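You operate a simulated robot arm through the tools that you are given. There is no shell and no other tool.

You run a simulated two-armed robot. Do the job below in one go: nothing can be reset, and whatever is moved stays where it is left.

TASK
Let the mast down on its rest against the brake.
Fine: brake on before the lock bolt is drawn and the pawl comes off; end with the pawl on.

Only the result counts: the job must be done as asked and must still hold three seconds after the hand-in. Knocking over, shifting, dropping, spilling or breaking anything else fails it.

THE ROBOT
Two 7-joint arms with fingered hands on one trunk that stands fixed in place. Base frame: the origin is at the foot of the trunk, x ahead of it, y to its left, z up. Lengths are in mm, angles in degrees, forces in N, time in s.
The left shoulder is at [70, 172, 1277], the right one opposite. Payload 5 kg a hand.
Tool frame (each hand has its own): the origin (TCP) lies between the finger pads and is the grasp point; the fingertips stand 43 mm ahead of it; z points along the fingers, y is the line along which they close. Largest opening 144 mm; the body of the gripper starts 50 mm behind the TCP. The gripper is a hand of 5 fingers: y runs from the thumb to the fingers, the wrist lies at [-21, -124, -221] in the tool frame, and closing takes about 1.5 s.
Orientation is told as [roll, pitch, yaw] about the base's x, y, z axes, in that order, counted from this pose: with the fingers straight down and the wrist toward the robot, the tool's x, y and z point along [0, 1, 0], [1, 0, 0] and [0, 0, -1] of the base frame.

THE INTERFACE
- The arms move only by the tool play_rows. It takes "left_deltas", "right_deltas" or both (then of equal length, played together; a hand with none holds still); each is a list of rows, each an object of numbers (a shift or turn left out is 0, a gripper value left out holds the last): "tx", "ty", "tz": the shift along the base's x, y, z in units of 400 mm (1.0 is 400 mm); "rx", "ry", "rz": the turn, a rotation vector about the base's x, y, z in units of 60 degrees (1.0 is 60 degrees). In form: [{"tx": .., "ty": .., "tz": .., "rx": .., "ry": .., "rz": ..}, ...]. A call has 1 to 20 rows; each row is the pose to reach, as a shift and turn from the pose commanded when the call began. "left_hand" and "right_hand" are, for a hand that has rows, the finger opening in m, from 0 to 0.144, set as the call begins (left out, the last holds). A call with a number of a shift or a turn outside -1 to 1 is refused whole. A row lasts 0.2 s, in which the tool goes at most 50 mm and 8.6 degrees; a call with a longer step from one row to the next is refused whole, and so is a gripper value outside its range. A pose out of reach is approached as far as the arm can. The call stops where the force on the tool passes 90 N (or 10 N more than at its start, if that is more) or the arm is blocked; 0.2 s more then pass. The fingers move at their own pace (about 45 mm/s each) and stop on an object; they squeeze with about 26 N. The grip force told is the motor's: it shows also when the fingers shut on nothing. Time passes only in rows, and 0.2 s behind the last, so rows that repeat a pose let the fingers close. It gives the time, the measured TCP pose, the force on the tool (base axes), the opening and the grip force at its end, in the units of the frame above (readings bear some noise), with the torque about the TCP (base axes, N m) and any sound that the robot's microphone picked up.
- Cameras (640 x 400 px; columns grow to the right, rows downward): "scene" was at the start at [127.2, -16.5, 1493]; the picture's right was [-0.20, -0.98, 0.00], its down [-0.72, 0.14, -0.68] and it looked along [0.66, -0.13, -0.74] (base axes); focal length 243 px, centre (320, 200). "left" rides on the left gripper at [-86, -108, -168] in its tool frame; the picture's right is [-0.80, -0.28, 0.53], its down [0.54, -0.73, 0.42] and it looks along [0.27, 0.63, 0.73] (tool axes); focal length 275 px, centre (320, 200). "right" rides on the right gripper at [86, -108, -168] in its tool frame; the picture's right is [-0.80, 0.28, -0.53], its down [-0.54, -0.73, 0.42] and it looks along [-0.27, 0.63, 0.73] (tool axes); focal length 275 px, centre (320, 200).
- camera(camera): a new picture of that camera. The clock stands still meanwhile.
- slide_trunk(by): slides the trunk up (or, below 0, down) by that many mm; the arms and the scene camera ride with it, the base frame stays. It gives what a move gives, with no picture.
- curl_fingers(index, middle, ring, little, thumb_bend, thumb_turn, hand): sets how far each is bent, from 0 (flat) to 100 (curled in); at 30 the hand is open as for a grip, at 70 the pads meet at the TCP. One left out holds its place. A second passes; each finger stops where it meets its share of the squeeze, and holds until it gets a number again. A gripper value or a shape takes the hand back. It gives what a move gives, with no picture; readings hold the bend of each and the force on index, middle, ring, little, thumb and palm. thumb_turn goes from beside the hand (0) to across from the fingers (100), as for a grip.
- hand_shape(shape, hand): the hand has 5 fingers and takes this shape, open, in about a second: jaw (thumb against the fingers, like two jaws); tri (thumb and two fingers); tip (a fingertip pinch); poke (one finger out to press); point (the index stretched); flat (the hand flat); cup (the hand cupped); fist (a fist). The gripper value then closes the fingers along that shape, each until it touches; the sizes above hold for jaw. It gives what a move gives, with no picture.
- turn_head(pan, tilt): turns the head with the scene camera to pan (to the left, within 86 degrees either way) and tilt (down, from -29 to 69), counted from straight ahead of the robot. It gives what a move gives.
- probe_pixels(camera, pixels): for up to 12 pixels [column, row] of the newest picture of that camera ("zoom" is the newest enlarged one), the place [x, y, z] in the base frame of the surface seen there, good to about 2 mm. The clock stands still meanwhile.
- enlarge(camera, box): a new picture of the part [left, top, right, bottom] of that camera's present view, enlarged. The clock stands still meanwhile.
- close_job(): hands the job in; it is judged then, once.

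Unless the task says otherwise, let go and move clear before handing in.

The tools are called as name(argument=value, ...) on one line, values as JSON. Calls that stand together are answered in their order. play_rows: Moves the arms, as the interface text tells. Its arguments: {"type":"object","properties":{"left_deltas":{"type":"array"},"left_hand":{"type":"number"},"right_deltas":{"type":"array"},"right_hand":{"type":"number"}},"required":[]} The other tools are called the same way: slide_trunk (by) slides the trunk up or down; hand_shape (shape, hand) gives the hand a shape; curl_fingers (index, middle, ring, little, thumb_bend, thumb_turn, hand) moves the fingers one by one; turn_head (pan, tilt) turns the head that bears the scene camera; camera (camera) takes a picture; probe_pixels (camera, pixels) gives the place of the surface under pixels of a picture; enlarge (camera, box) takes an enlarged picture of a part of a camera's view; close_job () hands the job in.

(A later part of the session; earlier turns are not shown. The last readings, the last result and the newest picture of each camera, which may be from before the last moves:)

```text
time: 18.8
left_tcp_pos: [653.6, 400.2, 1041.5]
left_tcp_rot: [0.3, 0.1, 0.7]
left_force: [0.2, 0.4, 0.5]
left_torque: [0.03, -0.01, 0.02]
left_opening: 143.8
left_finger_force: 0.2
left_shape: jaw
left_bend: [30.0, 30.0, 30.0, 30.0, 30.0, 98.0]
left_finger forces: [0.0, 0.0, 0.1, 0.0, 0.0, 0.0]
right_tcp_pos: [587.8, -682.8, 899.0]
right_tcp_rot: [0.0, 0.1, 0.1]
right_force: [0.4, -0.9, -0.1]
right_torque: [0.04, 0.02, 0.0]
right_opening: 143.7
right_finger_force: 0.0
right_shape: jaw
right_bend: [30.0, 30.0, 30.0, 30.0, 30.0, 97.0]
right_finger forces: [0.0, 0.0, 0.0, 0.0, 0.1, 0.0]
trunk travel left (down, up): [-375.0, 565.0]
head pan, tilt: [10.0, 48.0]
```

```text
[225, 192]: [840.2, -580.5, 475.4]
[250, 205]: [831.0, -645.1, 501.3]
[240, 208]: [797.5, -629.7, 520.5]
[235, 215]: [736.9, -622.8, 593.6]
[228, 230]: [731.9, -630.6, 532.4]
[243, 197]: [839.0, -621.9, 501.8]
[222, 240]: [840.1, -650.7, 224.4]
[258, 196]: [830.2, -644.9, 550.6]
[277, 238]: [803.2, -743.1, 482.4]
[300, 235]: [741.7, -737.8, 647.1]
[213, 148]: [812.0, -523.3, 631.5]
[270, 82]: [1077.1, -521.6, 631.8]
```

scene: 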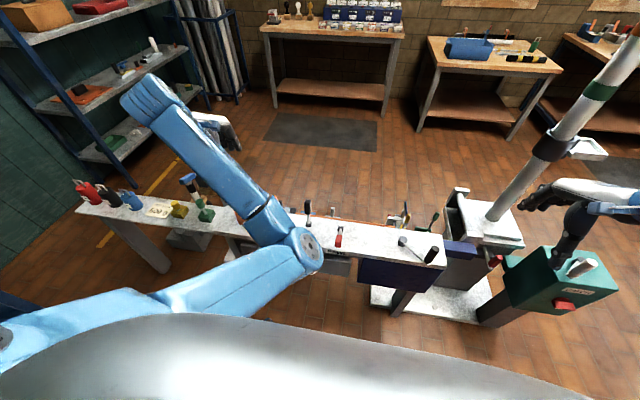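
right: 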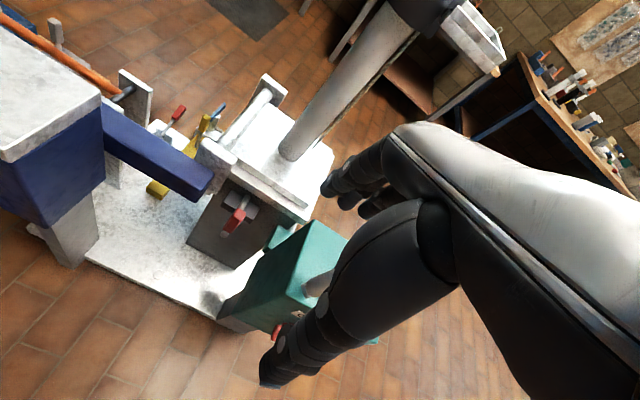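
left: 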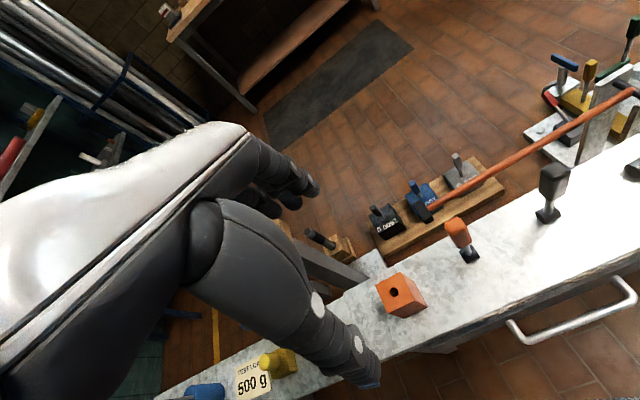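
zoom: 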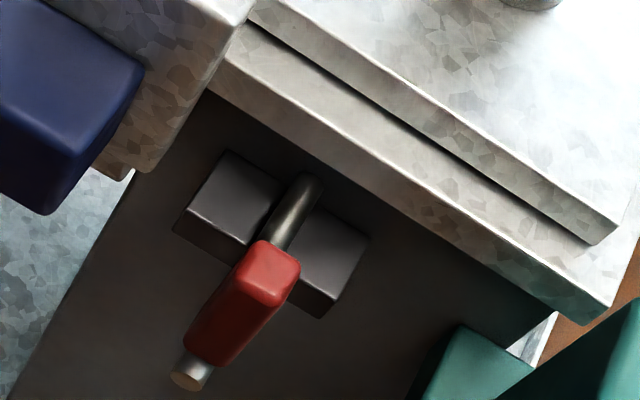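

The bolt is a rod along x at z≈520 with an upright red handle at about (735,-627,560). First I must put the brake on: I'll bring the left hand over the BRAKE lever knob at (688,151,828).

play_rows(left_deltas=[{"ty": -0.1, "tz": -0.03}, {"tx": 0.02, "ty": -0.2, "tz": -0.08}, {"tx": 0.04, "ty": -0.3, "tz": -0.13}, {"tx": 0.06, "ty": -0.4, "tz": -0.18}, {"tx": 0.08, "ty": -0.5, "tz": -0.23}, {"tx": 0.09, "ty": -0.58, "tz": -0.29}, {"tx": 0.09, "ty": -0.6175, "tz": -0.33}, {"tx": 0.09, "ty": -0.6175, "tz": -0.33}], left_hand=0.09)

camera(camera="left")

camera(camera="scene")

enlarge(camera="scene", box=[240, 140, 400, 260])

```text
time: 19.7
left_tcp_pos: [678.2, 350.2, 1011.4]
left_tcp_rot: [6.9, -2.3, 4.9]
left_force: [0.1, 0.4, 0.9]
left_torque: [0.03, -0.01, -0.01]
left_opening: 90.1
left_finger_force: 0.1
left_shape: jaw
left_bend: [28.0, 40.0, 37.0, 40.0, 64.0, 100.0]
left_finger forces: [0.0, 0.1, 0.1, 0.0, 0.0, 0.0]
right_tcp_pos: [587.9, -683.2, 899.1]
right_tcp_rot: [0.0, 0.0, 0.1]
right_force: [0.5, 0.0, 0.6]
right_torque: [0.01, 0.01, -0.02]
right_opening: 144.1
right_finger_force: 0.0
right_shape: jaw
right_bend: [30.0, 30.0, 30.0, 30.0, 30.0, 97.0]
right_finger forces: [0.0, 0.1, 0.0, 0.0, 0.0, 0.0]
trunk travel left (down, up): [-375.0, 565.0]
head pan, tilt: [10.0, 48.0]
stopped in row 4 (left hand): the arm was blocked; the commanded pose is now the measured one
```

```text
taken
```

left: 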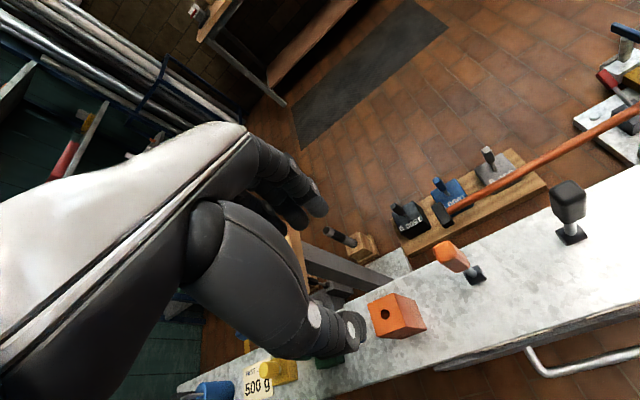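

```text
taken
```

scene: 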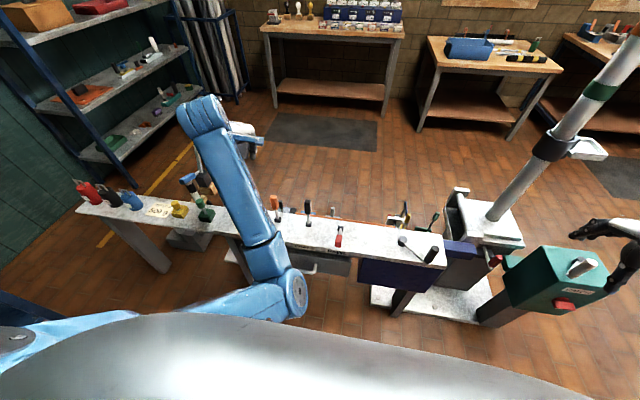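

```text
3.33 times, centred on (320, 200) of scene
```

zoom: 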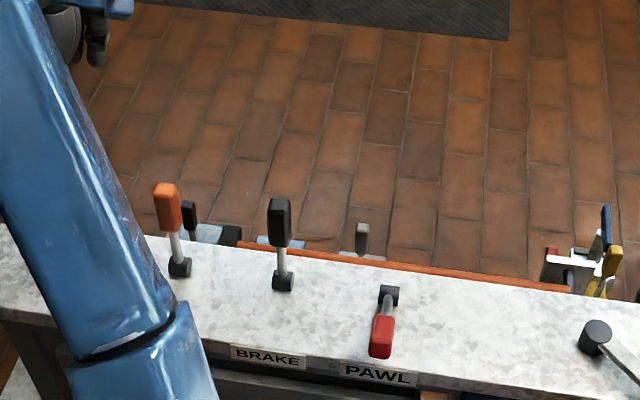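

The left arm was blocked again; its elbow has swung inward and low near (300,285). I'll probe the elbow to see whether it touches the bench.

probe_pixels(camera="scene", pixels=[[298, 285], [270, 260], [285, 310], [255, 230], [200, 115], [230, 310], [300, 268], [320, 262], [240, 255], [60, 335]])

```text
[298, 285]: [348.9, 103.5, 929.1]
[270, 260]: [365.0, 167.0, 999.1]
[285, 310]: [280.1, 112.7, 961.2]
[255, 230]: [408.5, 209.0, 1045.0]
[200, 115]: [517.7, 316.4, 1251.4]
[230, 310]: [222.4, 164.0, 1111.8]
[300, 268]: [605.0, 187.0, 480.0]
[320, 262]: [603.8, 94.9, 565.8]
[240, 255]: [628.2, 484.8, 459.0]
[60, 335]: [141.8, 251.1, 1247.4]
```

The elbow (≈(340,130,930)) is hanging in free air, so it's a joint limit from a bad elbow posture. I'll retrace to the starting pose region, which had a good posture, and check.

play_rows(left_deltas=[{"tx": 0.1, "ty": 0.02, "rx": -0.05, "ry": 0.02, "rz": -0.04}, {"tx": 0.2, "ty": 0.04, "rx": -0.115, "ry": 0.038, "rz": -0.08}, {"tx": 0.3, "ty": 0.06, "rx": -0.115, "ry": 0.038, "rz": -0.08}, {"tx": 0.4, "ty": 0.1, "rx": -0.115, "ry": 0.038, "rz": -0.08}, {"tx": 0.45, "ty": 0.2, "rx": -0.115, "ry": 0.038, "rz": -0.08}, {"tx": 0.45, "ty": 0.3, "rx": -0.115, "ry": 0.038, "rz": -0.08}])

camera(camera="scene")

```text
time: 21.1
left_tcp_pos: [859.2, 469.4, 1010.7]
left_tcp_rot: [0.0, 0.2, 0.1]
left_force: [-0.8, -0.8, 0.5]
left_torque: [0.01, 0.01, -0.06]
left_opening: 90.1
left_finger_force: 0.2
left_shape: jaw
left_bend: [28.0, 40.0, 37.0, 40.0, 64.0, 100.0]
left_finger forces: [0.0, 0.0, 0.0, 0.0, 0.0, 0.0]
right_tcp_pos: [586.9, -680.6, 900.7]
right_tcp_rot: [-0.1, 0.0, 0.1]
right_force: [0.0, 0.7, 0.6]
right_torque: [-0.06, 0.0, -0.06]
right_opening: 143.7
right_finger_force: 0.1
right_shape: jaw
right_bend: [30.0, 30.0, 30.0, 30.0, 30.0, 97.0]
right_finger forces: [0.1, 0.0, 0.1, 0.1, 0.0, 0.0]
trunk travel left (down, up): [-375.0, 565.0]
head pan, tilt: [10.0, 48.0]
```

```text
taken
```

scene: 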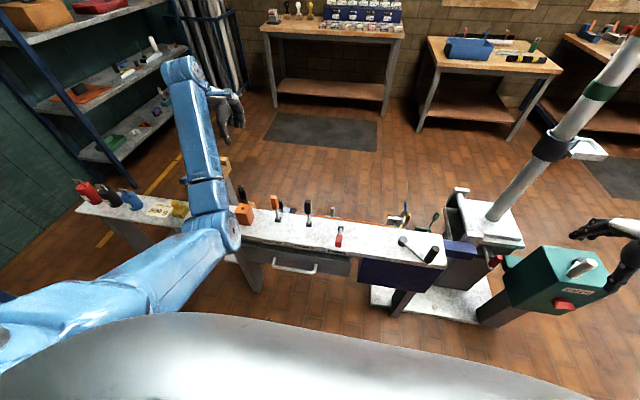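

The elbow swings with the hand's position; the near poses fold the arm too much. Raising the trunk should unfold the arms and give a better view down.

slide_trunk(by=200)

camera(camera="scene")

```text
time: 23.2
left_tcp_pos: [859.0, 468.8, 1210.6]
left_tcp_rot: [0.0, 0.3, 0.2]
left_force: [-0.2, 0.3, -0.1]
left_torque: [0.01, -0.03, -0.01]
left_opening: 90.1
left_finger_force: 0.0
left_shape: jaw
left_bend: [28.0, 40.0, 37.0, 40.0, 64.0, 100.0]
left_finger forces: [0.0, 0.1, 0.0, 0.0, 0.0, 0.0]
right_tcp_pos: [588.6, -681.1, 1099.3]
right_tcp_rot: [0.0, 0.0, 0.1]
right_force: [0.0, -0.3, 0.1]
right_torque: [0.01, -0.01, 0.02]
right_opening: 143.8
right_finger_force: 0.1
right_shape: jaw
right_bend: [30.0, 30.0, 30.0, 30.0, 30.0, 97.0]
right_finger forces: [0.0, 0.0, 0.0, 0.1, 0.0, 0.0]
trunk travel left (down, up): [-575.0, 365.0]
head pan, tilt: [10.0, 48.0]
```

```text
taken
```

scene: 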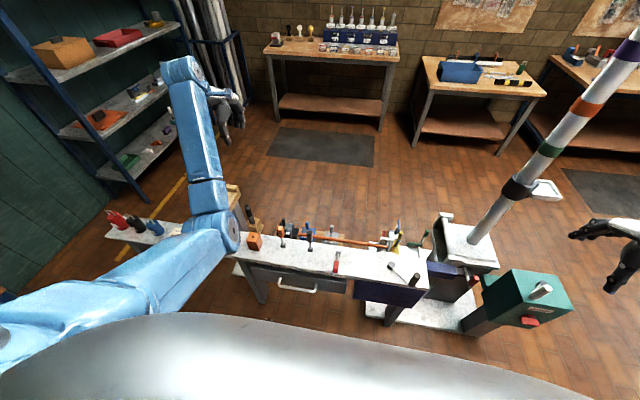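

The view is better now. I'll bring the left hand toward the pre-grasp point above the BRAKE knob.

play_rows(left_deltas=[{"tx": 0.0, "ty": -0.05, "tz": -0.1}, {"tx": 0.0, "ty": -0.1, "tz": -0.2}, {"tx": 0.0, "ty": -0.15, "tz": -0.3}, {"tx": 0.0, "ty": -0.2, "tz": -0.4}, {"tx": -0.03, "ty": -0.28, "tz": -0.48}, {"tx": -0.08, "ty": -0.36, "tz": -0.54}, {"tx": -0.14, "ty": -0.44, "tz": -0.6}, {"tx": -0.2, "ty": -0.52, "tz": -0.65}, {"tx": -0.26, "ty": -0.6, "tz": -0.7}, {"tx": -0.32, "ty": -0.68, "tz": -0.73}, {"tx": -0.38, "ty": -0.75, "tz": -0.75}, {"tx": -0.4225, "ty": -0.79, "tz": -0.77}, {"tx": -0.4225, "ty": -0.79, "tz": -0.77}])

camera(camera="scene")

camera(camera="left")

```text
time: 26.0
left_tcp_pos: [691.4, 153.4, 901.3]
left_tcp_rot: [0.0, 0.3, 0.3]
left_force: [0.1, -0.2, 0.0]
left_torque: [-0.02, 0.0, 0.0]
left_opening: 90.3
left_finger_force: 0.1
left_shape: jaw
left_bend: [28.0, 40.0, 37.0, 40.0, 64.0, 100.0]
left_finger forces: [0.0, 0.1, 0.1, 0.0, 0.0, 0.0]
right_tcp_pos: [587.8, -680.7, 1098.9]
right_tcp_rot: [0.1, 0.1, 0.0]
right_force: [0.1, 0.3, -0.9]
right_torque: [-0.01, 0.0, -0.03]
right_opening: 143.6
right_finger_force: 0.1
right_shape: jaw
right_bend: [30.0, 30.0, 30.0, 30.0, 30.0, 97.0]
right_finger forces: [0.0, 0.0, 0.0, 0.0, 0.0, 0.1]
trunk travel left (down, up): [-575.0, 365.0]
head pan, tilt: [10.0, 48.0]
```

```text
taken
```

scene: 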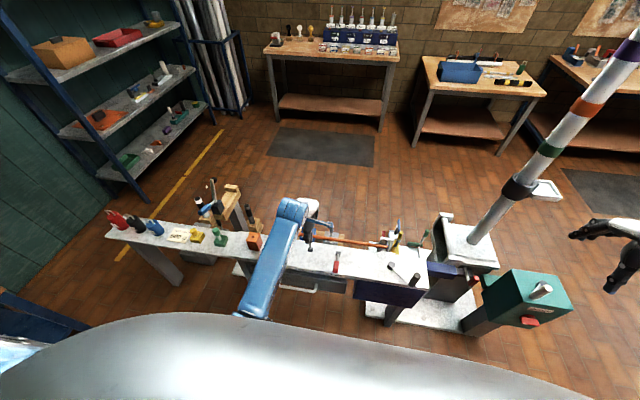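

```text
taken
```

left: 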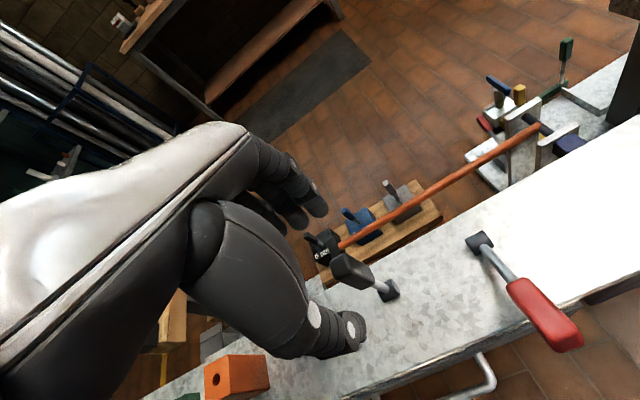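

The hand reached its pose above the BRAKE knob (left view (350,272), between thumb and fingers). I'll probe the knob and nearby fingertips to align precisely.

probe_pixels(camera="left", pixels=[[350, 272], [340, 262], [362, 285], [388, 292], [320, 205], [352, 335], [300, 225], [545, 315], [575, 345], [480, 243], [280, 195]])

enlarge(camera="left", box=[240, 160, 440, 380])

enlarge(camera="scene", box=[260, 190, 380, 290])

```text
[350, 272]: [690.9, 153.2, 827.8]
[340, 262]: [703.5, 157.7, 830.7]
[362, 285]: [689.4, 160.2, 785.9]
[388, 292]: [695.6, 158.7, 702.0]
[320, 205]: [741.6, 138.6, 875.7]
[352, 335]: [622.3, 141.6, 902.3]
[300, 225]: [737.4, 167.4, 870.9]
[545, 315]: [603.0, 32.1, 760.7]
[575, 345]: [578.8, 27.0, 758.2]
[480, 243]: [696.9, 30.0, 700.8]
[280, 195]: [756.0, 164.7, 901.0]
```

```text
1.82 times, centred on (340, 270) of left
```

zoom: 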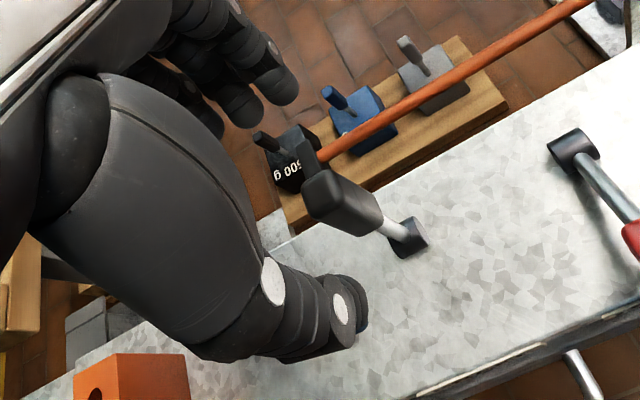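

```text
4.00 times, centred on (320, 240) of scene
```

zoom: 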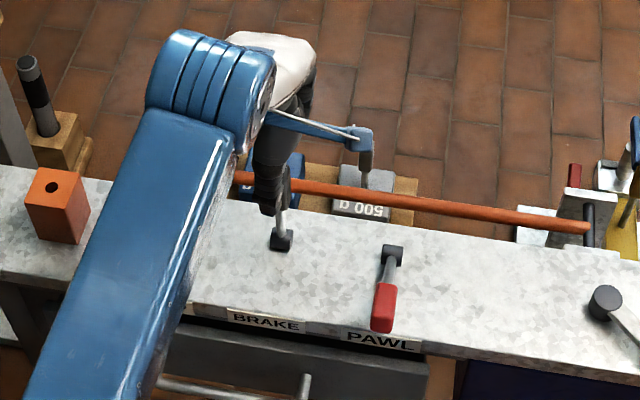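

Knob centre ≈(694,155,803), fingers hang just beyond it and thumb before it. I'll lower the hand and pull the BRAKE lever toward the robot along its arc (about 45° first).

play_rows(left_deltas=[{"tz": -0.05}, {"tz": -0.1}, {"tz": -0.158}, {"tx": -0.035, "tz": -0.158}, {"tx": -0.071, "tz": -0.158}, {"tx": -0.1, "tz": -0.158}, {"tx": -0.137, "tz": -0.158}, {"tx": -0.17, "tz": -0.167}, {"tx": -0.201, "tz": -0.176}, {"tx": -0.23, "tz": -0.192}, {"tx": -0.257, "tz": -0.208}])

camera(camera="left")

enlarge(camera="scene", box=[260, 190, 380, 290])

```text
time: 28.4
left_tcp_pos: [586.3, 153.4, 818.2]
left_tcp_rot: [0.1, 0.3, 0.3]
left_force: [-0.3, 0.0, -0.5]
left_torque: [-0.03, 0.01, -0.04]
left_opening: 90.3
left_finger_force: 0.2
left_shape: jaw
left_bend: [28.0, 40.0, 37.0, 40.0, 64.0, 100.0]
left_finger forces: [0.0, 0.0, 0.0, 0.0, 0.0, 0.1]
right_tcp_pos: [588.4, -682.0, 1099.5]
right_tcp_rot: [0.1, 0.1, 0.1]
right_force: [-0.8, 0.3, 0.1]
right_torque: [0.0, 0.01, 0.0]
right_opening: 144.0
right_finger_force: 0.1
right_shape: jaw
right_bend: [30.0, 30.0, 30.0, 30.0, 30.0, 97.0]
right_finger forces: [0.1, 0.0, 0.0, 0.0, 0.0, 0.0]
trunk travel left (down, up): [-575.0, 365.0]
head pan, tilt: [10.0, 48.0]
```

```text
taken
```

left: 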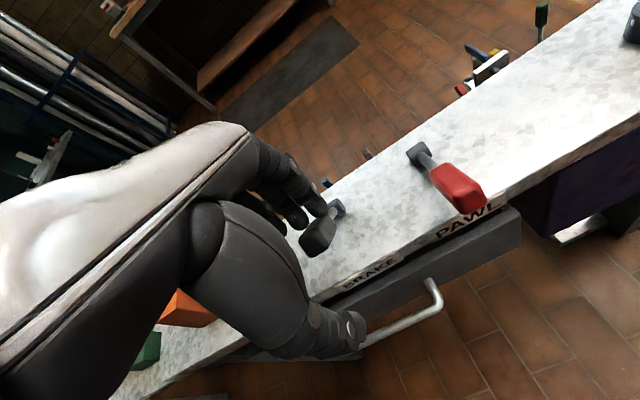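

```text
4.00 times, centred on (320, 240) of scene
```

zoom: 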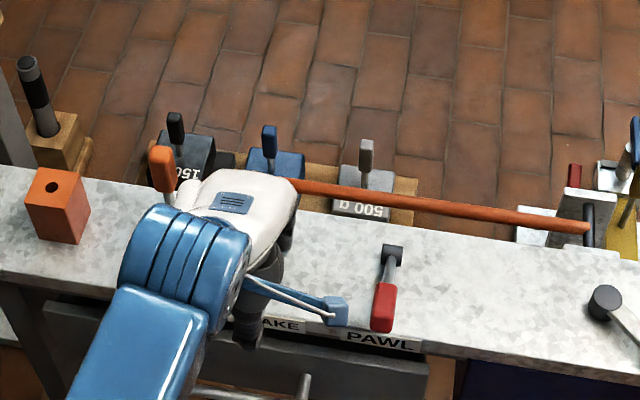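

The brake lever moved with the fingers (knob now at left view (320,235)). I'll probe how far it has tilted compared with the PAWL.

probe_pixels(camera="left", pixels=[[317, 228], [310, 245], [330, 215], [335, 207], [320, 240], [308, 218], [320, 205], [460, 185], [475, 205]])

enlarge(camera="left", box=[260, 140, 500, 290])

```text
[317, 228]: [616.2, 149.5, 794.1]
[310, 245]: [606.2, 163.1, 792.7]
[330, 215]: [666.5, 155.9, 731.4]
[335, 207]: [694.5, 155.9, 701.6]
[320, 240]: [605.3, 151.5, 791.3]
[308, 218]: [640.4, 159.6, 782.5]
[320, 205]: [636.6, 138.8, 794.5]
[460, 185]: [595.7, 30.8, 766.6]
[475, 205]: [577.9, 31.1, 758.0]
```

```text
2.67 times, centred on (380, 215) of left
```

zoom: 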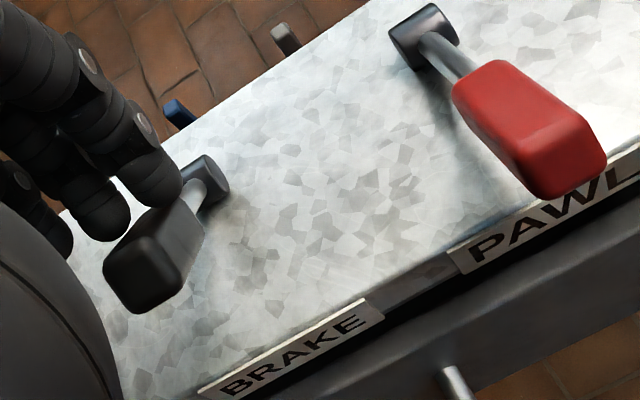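

The brake lever is at about 45°; the PAWL rests at about 65°. I'll push on to the same angle.

play_rows(left_deltas=[{"tx": -0.0275, "tz": -0.03}, {"tx": -0.05, "tz": -0.0625}, {"tx": -0.07, "tz": -0.095}, {"tx": -0.078, "tz": -0.115}])

camera(camera="left")

enlarge(camera="left", box=[260, 140, 500, 290])

```text
time: 29.4
left_tcp_pos: [559.8, 150.4, 783.5]
left_tcp_rot: [0.0, -1.1, 0.3]
left_force: [11.1, -1.2, 59.3]
left_torque: [0.54, -4.67, -0.18]
left_opening: 98.5
left_finger_force: 0.0
left_shape: jaw
left_bend: [24.0, 30.0, 37.0, 40.0, 64.0, 100.0]
left_finger forces: [23.7, 34.1, 0.0, 0.0, 0.1, 0.1]
right_tcp_pos: [584.1, -682.9, 1102.7]
right_tcp_rot: [0.1, -0.2, 0.0]
right_force: [0.5, -0.3, -0.3]
right_torque: [0.0, 0.01, 0.03]
right_opening: 143.8
right_finger_force: 0.1
right_shape: jaw
right_bend: [30.0, 30.0, 30.0, 30.0, 30.0, 97.0]
right_finger forces: [0.1, 0.0, 0.1, 0.0, 0.0, 0.1]
trunk travel left (down, up): [-575.0, 365.0]
head pan, tilt: [10.0, 48.0]
```

```text
taken
```

left: 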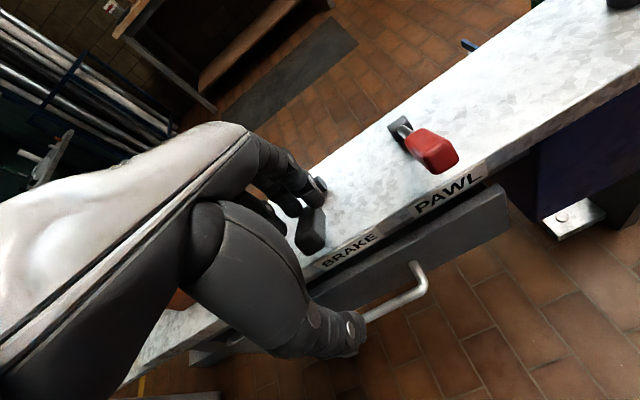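

```text
2.67 times, centred on (380, 215) of left
```

zoom: 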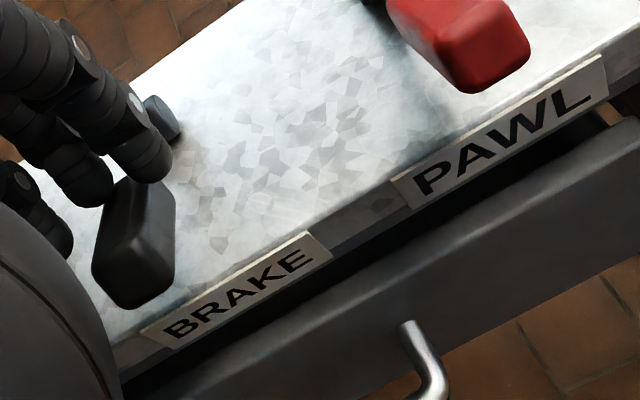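

It hit its stop (59 N up on the fingers). I'll back off straight up and compare the lever angles.

play_rows(left_deltas=[{"tz": 0.05}, {"tz": 0.12, "tx": 0.02}, {"tz": 0.22, "tx": 0.05}, {"tz": 0.3, "tx": 0.05}])

camera(camera="left")

probe_pixels(camera="left", pixels=[[340, 262], [350, 272], [345, 280], [360, 250], [370, 240], [460, 190]])

enlarge(camera="left", box=[260, 140, 560, 340])

```text
time: 30.4
left_tcp_pos: [575.0, 153.3, 891.9]
left_tcp_rot: [0.0, 0.3, 0.2]
left_force: [-0.2, 0.5, -0.3]
left_torque: [-0.02, 0.01, -0.01]
left_opening: 90.4
left_finger_force: 0.1
left_shape: jaw
left_bend: [28.0, 40.0, 37.0, 40.0, 64.0, 100.0]
left_finger forces: [0.1, 0.1, 0.0, 0.0, 0.1, 0.0]
right_tcp_pos: [587.9, -682.8, 1099.0]
right_tcp_rot: [0.1, 0.0, 0.1]
right_force: [0.6, 0.7, -1.3]
right_torque: [-0.01, 0.04, -0.01]
right_opening: 143.7
right_finger_force: 0.1
right_shape: jaw
right_bend: [30.0, 30.0, 30.0, 30.0, 30.0, 97.0]
right_finger forces: [0.1, 0.0, 0.1, 0.1, 0.1, 0.1]
trunk travel left (down, up): [-575.0, 365.0]
head pan, tilt: [10.0, 48.0]
```

```text
taken
```

left: 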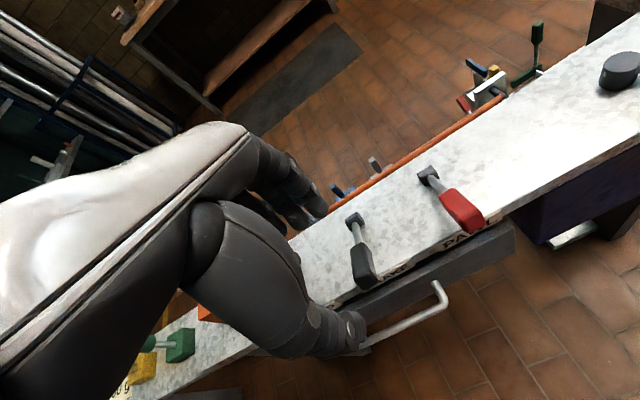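

```text
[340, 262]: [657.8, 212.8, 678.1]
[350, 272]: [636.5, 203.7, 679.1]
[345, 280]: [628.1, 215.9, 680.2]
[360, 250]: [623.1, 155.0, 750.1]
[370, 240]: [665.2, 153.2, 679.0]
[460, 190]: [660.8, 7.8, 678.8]
```

```text
2.00 times, centred on (410, 240) of left
```

zoom: 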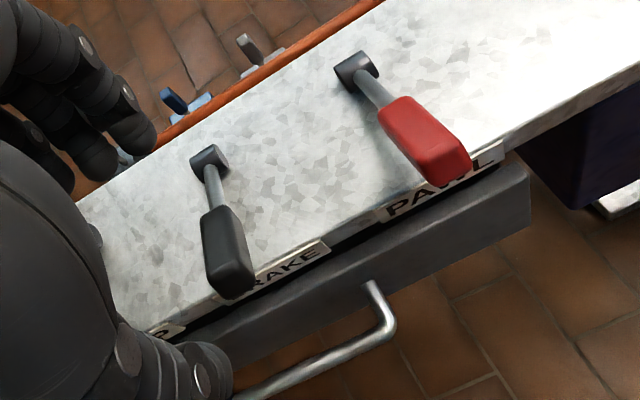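

The BRAKE lever now lies at the same angle as PAWL, so the brake is on. Next the lock bolt: I'll bring the right hand above its red handle with a narrowed opening and look closely.

play_rows(right_deltas=[{"tx": 0.03, "ty": 0.02, "tz": -0.1}, {"tx": 0.06, "ty": 0.04, "tz": -0.2}, {"tx": 0.09, "ty": 0.06, "tz": -0.3}, {"tx": 0.12, "ty": 0.08, "tz": -0.4}, {"tx": 0.16, "ty": 0.1, "tz": -0.5}, {"tx": 0.2, "ty": 0.12, "tz": -0.6}, {"tx": 0.24, "ty": 0.1375, "tz": -0.7}, {"tx": 0.255, "ty": 0.1375, "tz": -0.75}, {"tx": 0.255, "ty": 0.1375, "tz": -0.75}], right_hand=0.08)

camera(camera="right")

enlarge(camera="right", box=[160, 160, 400, 360])

camera(camera="scene")

```text
time: 32.4
left_tcp_pos: [575.9, 152.9, 893.1]
left_tcp_rot: [0.0, 0.3, 0.1]
left_force: [0.4, -0.1, 0.2]
left_torque: [0.0, 0.01, -0.01]
left_opening: 90.1
left_finger_force: 0.0
left_shape: jaw
left_bend: [28.0, 40.0, 37.0, 40.0, 64.0, 100.0]
left_finger forces: [0.1, 0.0, 0.0, 0.0, 0.0, 0.0]
right_tcp_pos: [689.8, -626.3, 799.5]
right_tcp_rot: [0.0, 0.0, 0.2]
right_force: [-0.8, -0.1, 1.0]
right_torque: [-0.04, -0.01, 0.0]
right_opening: 80.7
right_finger_force: 0.1
right_shape: jaw
right_bend: [74.0, 42.0, 39.0, 41.0, 67.0, 100.0]
right_finger forces: [0.0, 0.1, 0.0, 0.0, 0.1, 0.0]
trunk travel left (down, up): [-575.0, 365.0]
head pan, tilt: [10.0, 48.0]
```

```text
taken
```

right: 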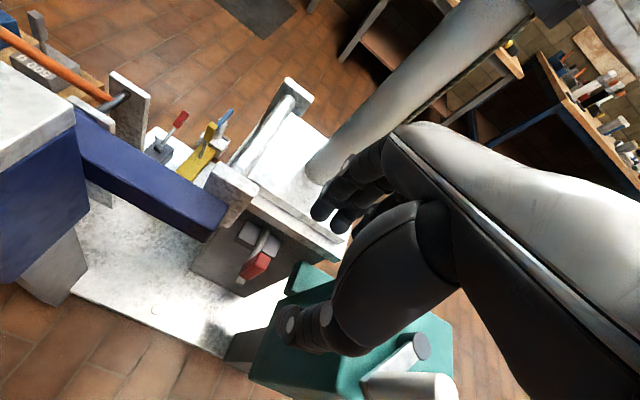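

```text
2.00 times, centred on (280, 260) of right
```

zoom: 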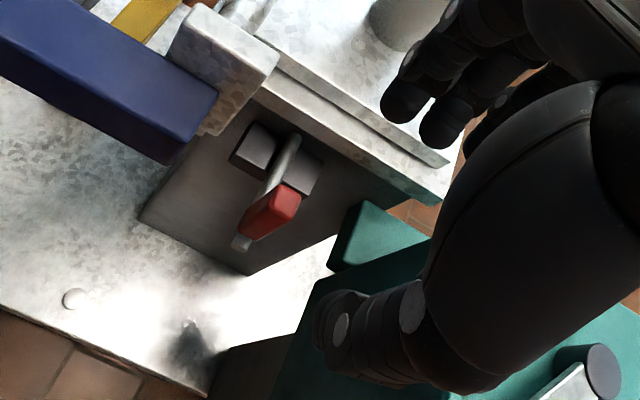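

```text
taken
```

scene: 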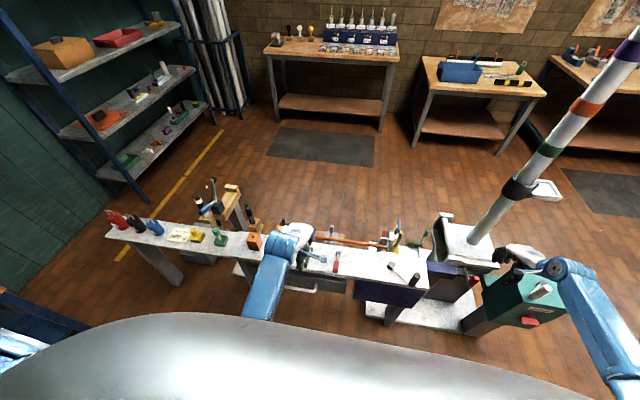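

I see the bolt rod running from the guides to a red handle at right view (258,265). I'll probe it, my fingertips, and the catch box edges.

probe_pixels(camera="right", pixels=[[262, 255], [256, 262], [246, 272], [241, 281], [265, 242], [272, 230], [248, 235], [290, 250], [320, 210], [290, 325], [300, 280], [255, 375]])

enlarge(camera="right", box=[220, 210, 300, 290])

enlarge(camera="scene", box=[420, 230, 600, 350])

```text
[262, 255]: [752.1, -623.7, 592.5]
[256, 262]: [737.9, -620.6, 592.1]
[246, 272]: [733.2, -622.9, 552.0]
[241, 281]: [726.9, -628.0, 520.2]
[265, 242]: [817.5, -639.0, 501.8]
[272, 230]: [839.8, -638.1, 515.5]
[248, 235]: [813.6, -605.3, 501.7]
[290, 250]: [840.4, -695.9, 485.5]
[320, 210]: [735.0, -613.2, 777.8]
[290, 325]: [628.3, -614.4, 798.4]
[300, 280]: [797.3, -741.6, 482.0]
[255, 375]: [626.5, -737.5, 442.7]
```

```text
5.00 times, centred on (260, 250) of right
```

zoom: 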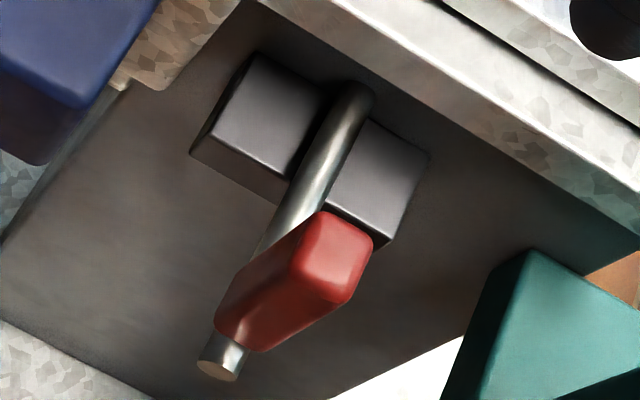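

```text
3.33 times, centred on (510, 290) of scene
```

zoom: 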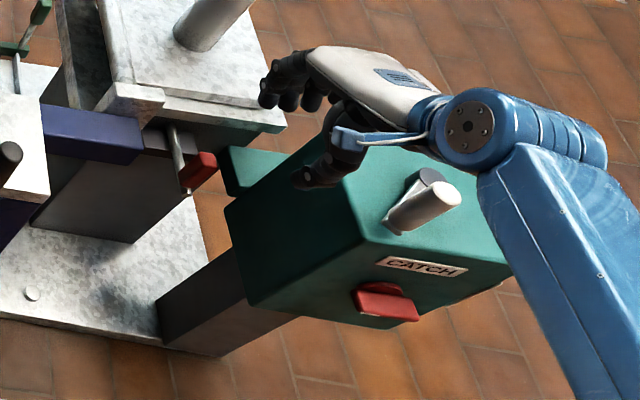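

The handle's top is at (743,-622,592), rod at z≈520, box face at y≈-738. I'll check the right forearm's clearance over the catch box before descending.

probe_pixels(camera="scene", pixels=[[552, 268], [575, 310], [600, 350], [620, 380], [635, 395], [540, 280], [560, 275], [539, 291], [505, 288], [545, 310], [565, 308], [528, 320]])

```text
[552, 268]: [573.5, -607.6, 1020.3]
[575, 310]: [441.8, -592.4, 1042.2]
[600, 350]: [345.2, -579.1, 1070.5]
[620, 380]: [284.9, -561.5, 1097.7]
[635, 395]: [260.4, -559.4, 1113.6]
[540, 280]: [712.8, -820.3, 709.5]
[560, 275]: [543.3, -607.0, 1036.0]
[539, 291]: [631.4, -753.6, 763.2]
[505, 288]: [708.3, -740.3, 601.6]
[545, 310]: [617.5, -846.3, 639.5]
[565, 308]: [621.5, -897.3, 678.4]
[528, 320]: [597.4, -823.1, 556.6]
```

The forearm runs at y≈-590 with z above 1020, well clear of the box. I'll move over the handle and descend to straddle it with a 55 mm opening.

play_rows(right_deltas=[{"tx": 0.06, "ty": 0.01}, {"tx": 0.1325, "ty": 0.01}, {"tx": 0.1325, "ty": 0.01, "tz": -0.1}, {"tx": 0.1325, "ty": 0.01, "tz": -0.2}, {"tx": 0.1325, "ty": 0.01, "tz": -0.3}, {"tx": 0.1325, "ty": 0.01, "tz": -0.38}], right_hand=0.055)

camera(camera="right")

enlarge(camera="right", box=[200, 160, 400, 360])

enlarge(camera="scene", box=[400, 200, 580, 340])

```text
time: 33.8
left_tcp_pos: [576.8, 153.6, 892.0]
left_tcp_rot: [-0.1, 0.3, 0.1]
left_force: [0.1, 0.1, -1.2]
left_torque: [-0.02, 0.01, 0.01]
left_opening: 90.2
left_finger_force: 0.1
left_shape: jaw
left_bend: [28.0, 40.0, 37.0, 40.0, 64.0, 100.0]
left_finger forces: [0.0, 0.1, 0.1, 0.0, 0.0, 0.1]
right_tcp_pos: [743.1, -622.8, 656.8]
right_tcp_rot: [0.0, 0.1, 0.0]
right_force: [-0.3, -0.6, -0.2]
right_torque: [0.0, 0.03, 0.01]
right_opening: 55.1
right_finger_force: 0.2
right_shape: jaw
right_bend: [74.0, 50.0, 47.0, 44.0, 73.0, 100.0]
right_finger forces: [0.1, 0.0, 0.0, 0.1, 0.0, 0.0]
right hand out of reach, approached as far as the arm can: row 6
trunk travel left (down, up): [-575.0, 365.0]
head pan, tilt: [10.0, 48.0]
```

```text
taken
```

right: 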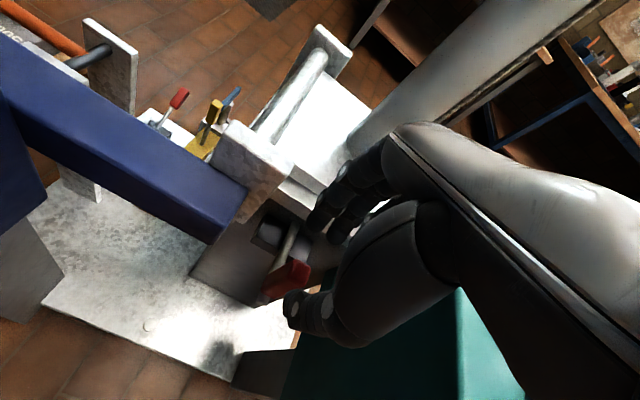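

```text
2.00 times, centred on (300, 260) of right
```

zoom: 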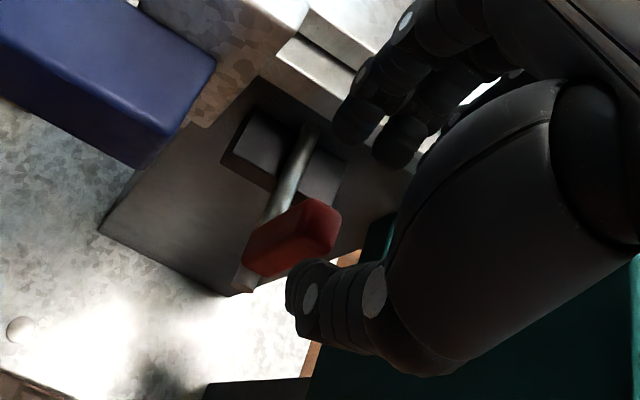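

```text
2.86 times, centred on (490, 270) of scene
```

zoom: 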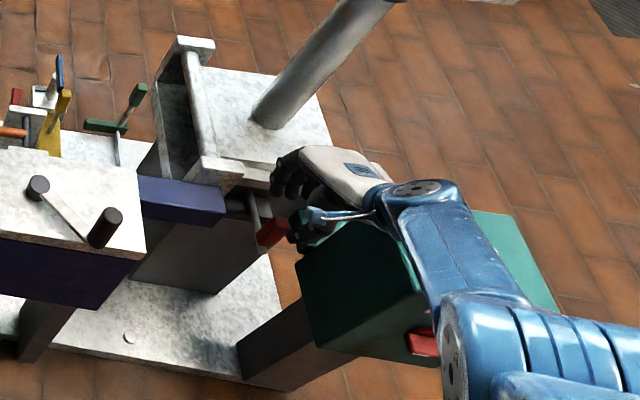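

The hand is at z 657 and the arm is at full reach. Sliding the trunk down would lower it; first I check the forearm's height above the catch box and its lever.

camera(camera="scene")

probe_pixels(camera="scene", pixels=[[536, 266], [545, 290], [553, 305], [566, 320], [580, 325], [560, 332], [530, 280], [515, 265], [495, 265], [545, 272], [600, 335], [540, 310]])

```text
taken
```

scene: 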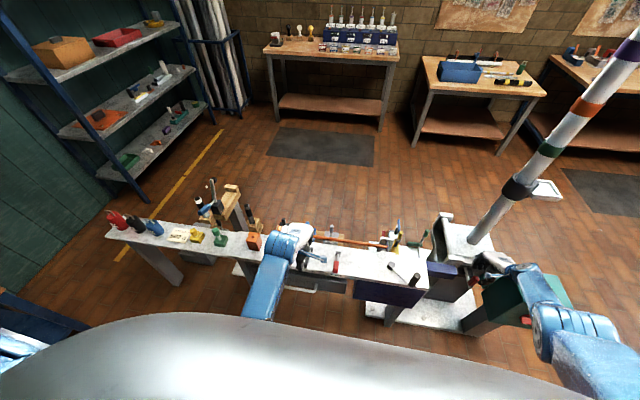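

```text
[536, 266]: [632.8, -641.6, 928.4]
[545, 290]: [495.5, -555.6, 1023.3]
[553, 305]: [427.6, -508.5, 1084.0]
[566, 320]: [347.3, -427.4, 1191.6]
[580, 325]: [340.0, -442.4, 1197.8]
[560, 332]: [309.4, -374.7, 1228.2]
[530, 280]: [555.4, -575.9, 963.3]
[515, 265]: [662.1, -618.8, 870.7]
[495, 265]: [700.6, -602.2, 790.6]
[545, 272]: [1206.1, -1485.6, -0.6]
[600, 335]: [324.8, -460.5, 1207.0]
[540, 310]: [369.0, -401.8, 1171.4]
```

The arm is well above the box (elbow z≈1200). I'll lift the left hand for safety, and check right fingertips against the handle before sliding the trunk down.

play_rows(left_deltas=[{"tz": 0.1}, {"tz": 0.2}, {"tz": 0.3}])

probe_pixels(camera="right", pixels=[[292, 272], [285, 280], [300, 262], [315, 215], [338, 235], [290, 300], [305, 320], [270, 300], [290, 245]])

```text
time: 34.6
left_tcp_pos: [575.6, 152.7, 1011.4]
left_tcp_rot: [0.1, 0.3, 0.1]
left_force: [-0.5, -0.5, -0.1]
left_torque: [0.01, -0.02, 0.0]
left_opening: 90.1
left_finger_force: 0.0
left_shape: jaw
left_bend: [28.0, 40.0, 37.0, 40.0, 64.0, 100.0]
left_finger forces: [0.0, 0.0, 0.0, 0.1, 0.0, 0.0]
right_tcp_pos: [742.8, -623.5, 656.9]
right_tcp_rot: [0.1, -0.1, 0.1]
right_force: [-0.3, -0.3, 0.2]
right_torque: [0.04, -0.01, 0.0]
right_opening: 55.2
right_finger_force: 0.0
right_shape: jaw
right_bend: [74.0, 50.0, 47.0, 44.0, 73.0, 100.0]
right_finger forces: [0.1, 0.0, 0.0, 0.0, 0.0, 0.0]
trunk travel left (down, up): [-575.0, 365.0]
head pan, tilt: [10.0, 48.0]
```

```text
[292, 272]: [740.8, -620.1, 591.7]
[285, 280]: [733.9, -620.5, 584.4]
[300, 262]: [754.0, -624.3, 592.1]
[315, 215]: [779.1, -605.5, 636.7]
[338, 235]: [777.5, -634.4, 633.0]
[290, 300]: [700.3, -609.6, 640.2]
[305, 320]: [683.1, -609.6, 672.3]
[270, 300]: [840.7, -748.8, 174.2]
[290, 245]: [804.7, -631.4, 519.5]
```

Fingertips (x≈778) and thumb (x≈700) straddle the handle (x 732–756). Sliding the trunk down 75 mm.

slide_trunk(by=-75)

camera(camera="right")

enlarge(camera="right", box=[240, 160, 420, 360])

```text
time: 35.8
left_tcp_pos: [577.2, 152.6, 936.8]
left_tcp_rot: [0.0, 0.4, 0.2]
left_force: [0.1, 0.6, 0.1]
left_torque: [0.01, 0.0, 0.0]
left_opening: 90.4
left_finger_force: 0.1
left_shape: jaw
left_bend: [28.0, 40.0, 37.0, 40.0, 64.0, 100.0]
left_finger forces: [0.1, 0.0, 0.0, 0.1, 0.1, 0.0]
right_tcp_pos: [744.1, -622.2, 582.8]
right_tcp_rot: [0.1, 0.0, 0.2]
right_force: [-0.2, 0.9, -0.2]
right_torque: [0.0, -0.02, -0.01]
right_opening: 54.9
right_finger_force: 0.0
right_shape: jaw
right_bend: [74.0, 50.0, 47.0, 44.0, 73.0, 100.0]
right_finger forces: [0.1, 0.1, 0.0, 0.1, 0.0, 0.1]
trunk travel left (down, up): [-500.0, 440.0]
head pan, tilt: [10.0, 48.0]
```

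```text
taken
```

right: 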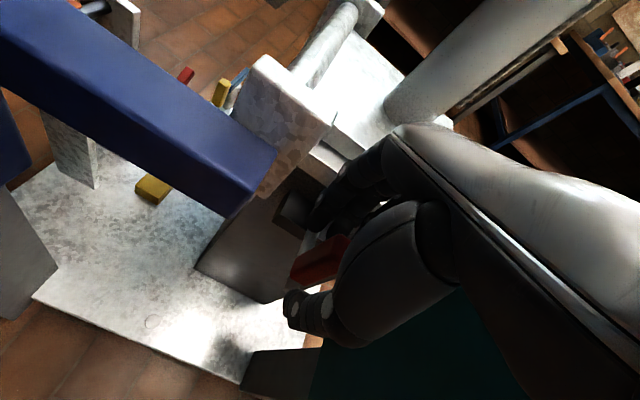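

```text
2.00 times, centred on (330, 260) of right
```

zoom: 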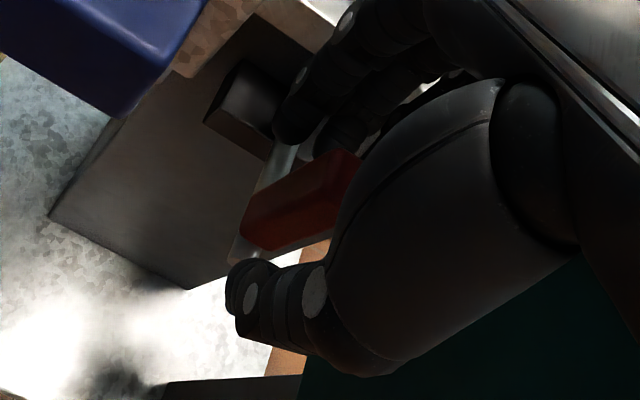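

The handle sits between thumb and fingers. I'll pull toward the robot (-x) in small steps and watch the force.

play_rows(right_deltas=[{"tx": -0.025}, {"tx": -0.05}, {"tx": -0.075}, {"tx": -0.1}, {"tx": -0.125}, {"tx": -0.15}])

enlarge(camera="right", box=[240, 160, 420, 360])

enlarge(camera="scene", box=[400, 200, 580, 340])

```text
time: 37.2
left_tcp_pos: [576.7, 153.9, 936.4]
left_tcp_rot: [0.0, 0.3, 0.2]
left_force: [-0.7, -0.1, -0.2]
left_torque: [-0.03, 0.0, 0.02]
left_opening: 90.1
left_finger_force: 0.1
left_shape: jaw
left_bend: [28.0, 40.0, 37.0, 40.0, 64.0, 100.0]
left_finger forces: [0.0, 0.0, 0.0, 0.0, 0.0, 0.0]
right_tcp_pos: [682.5, -623.1, 584.1]
right_tcp_rot: [0.0, -0.1, 0.1]
right_force: [1.2, -0.7, -0.3]
right_torque: [0.0, -0.03, 0.02]
right_opening: 56.1
right_finger_force: 0.0
right_shape: jaw
right_bend: [74.0, 49.0, 47.0, 44.0, 73.0, 100.0]
right_finger forces: [0.4, 1.1, 0.0, 0.0, 0.1, 0.0]
trunk travel left (down, up): [-500.0, 440.0]
head pan, tilt: [10.0, 48.0]
```

```text
2.00 times, centred on (330, 260) of right
```

zoom: 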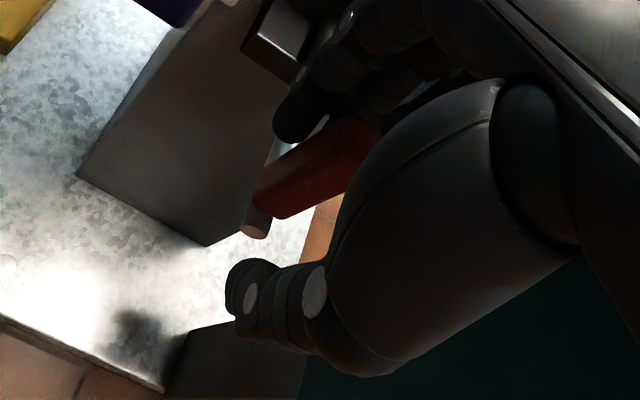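

```text
2.86 times, centred on (490, 270) of scene
```

zoom: 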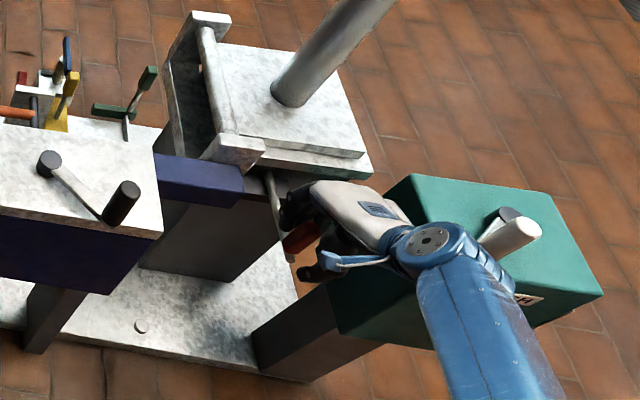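

The bolt slides out with about 1 N. I'll keep pulling until it meets its stop.

play_rows(right_deltas=[{"tx": -0.025}, {"tx": -0.05}, {"tx": -0.075}, {"tx": -0.1}])

camera(camera="scene")

enlarge(camera="scene", box=[400, 200, 580, 340])

```text
time: 38.2
left_tcp_pos: [578.1, 153.9, 936.5]
left_tcp_rot: [-0.1, 0.3, 0.1]
left_force: [-0.4, -0.2, 0.4]
left_torque: [0.0, 0.01, -0.02]
left_opening: 90.1
left_finger_force: 0.0
left_shape: jaw
left_bend: [28.0, 40.0, 37.0, 40.0, 64.0, 100.0]
left_finger forces: [0.0, 0.0, 0.0, 0.0, 0.0, 0.0]
right_tcp_pos: [645.9, -623.0, 586.0]
right_tcp_rot: [0.1, -0.2, 0.0]
right_force: [27.0, 10.1, 6.0]
right_torque: [0.15, -1.34, 0.8]
right_opening: 75.8
right_finger_force: 0.0
right_shape: jaw
right_bend: [74.0, 37.0, 47.0, 44.0, 73.0, 100.0]
right_finger forces: [9.6, 21.3, 0.0, 0.0, 0.0, 0.0]
trunk travel left (down, up): [-500.0, 440.0]
head pan, tilt: [10.0, 48.0]
```

```text
taken
```

scene: 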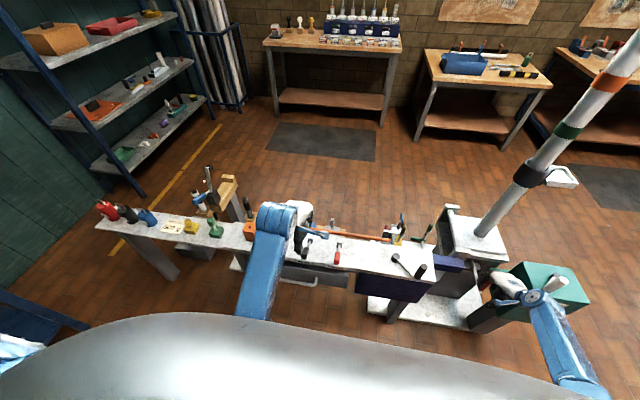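

```text
2.86 times, centred on (490, 270) of scene
```

zoom: 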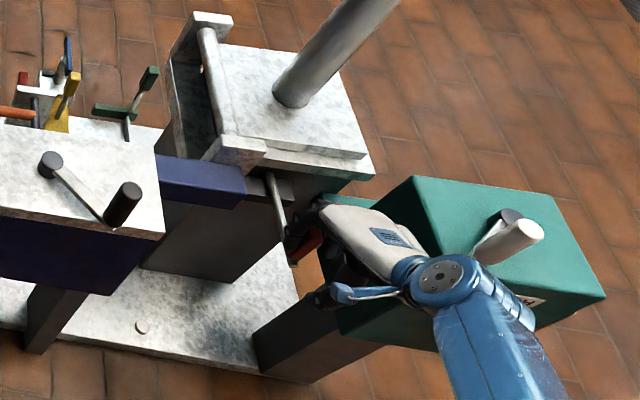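

The bolt hit its stop (27 N) fully drawn. I'll ease off a little and lift the hand straight up.

play_rows(right_deltas=[{"tx": 0.03}, {"tx": 0.03, "tz": 0.08}, {"tx": 0.03, "tz": 0.18}, {"tx": 0.0, "tz": 0.28}, {"tx": -0.05, "tz": 0.38}, {"tx": -0.08, "tz": 0.48}, {"tx": -0.1, "tz": 0.58}, {"tx": -0.1, "tz": 0.68}])

camera(camera="right")

enlarge(camera="scene", box=[400, 200, 600, 340])

```text
time: 40.0
left_tcp_pos: [576.3, 153.3, 936.5]
left_tcp_rot: [0.0, 0.3, 0.2]
left_force: [0.4, 0.6, 0.3]
left_torque: [0.01, 0.0, 0.02]
left_opening: 90.1
left_finger_force: 0.1
left_shape: jaw
left_bend: [28.0, 40.0, 37.0, 40.0, 64.0, 100.0]
left_finger forces: [0.0, 0.0, 0.0, 0.0, 0.0, 0.1]
right_tcp_pos: [602.8, -622.0, 855.7]
right_tcp_rot: [0.0, 0.1, 0.1]
right_force: [0.2, 1.4, 0.4]
right_torque: [-0.03, -0.04, 0.0]
right_opening: 55.3
right_finger_force: 0.0
right_shape: jaw
right_bend: [74.0, 50.0, 47.0, 44.0, 73.0, 100.0]
right_finger forces: [0.0, 0.1, 0.1, 0.0, 0.0, 0.1]
trunk travel left (down, up): [-500.0, 440.0]
head pan, tilt: [10.0, 48.0]
```

```text
taken
```

right: 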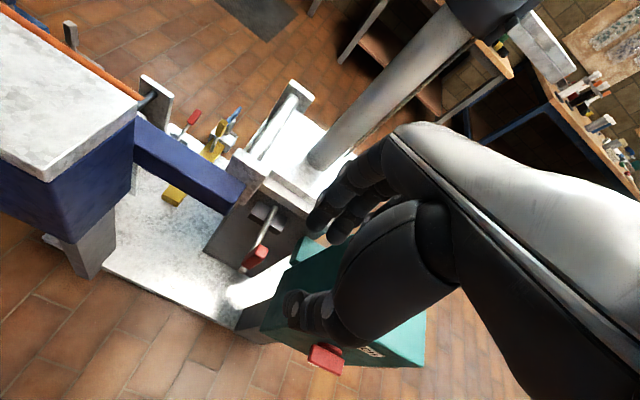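

```text
2.86 times, centred on (500, 270) of scene
```

zoom: 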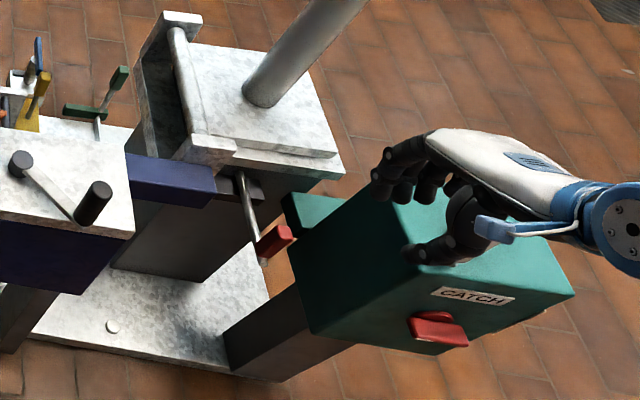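

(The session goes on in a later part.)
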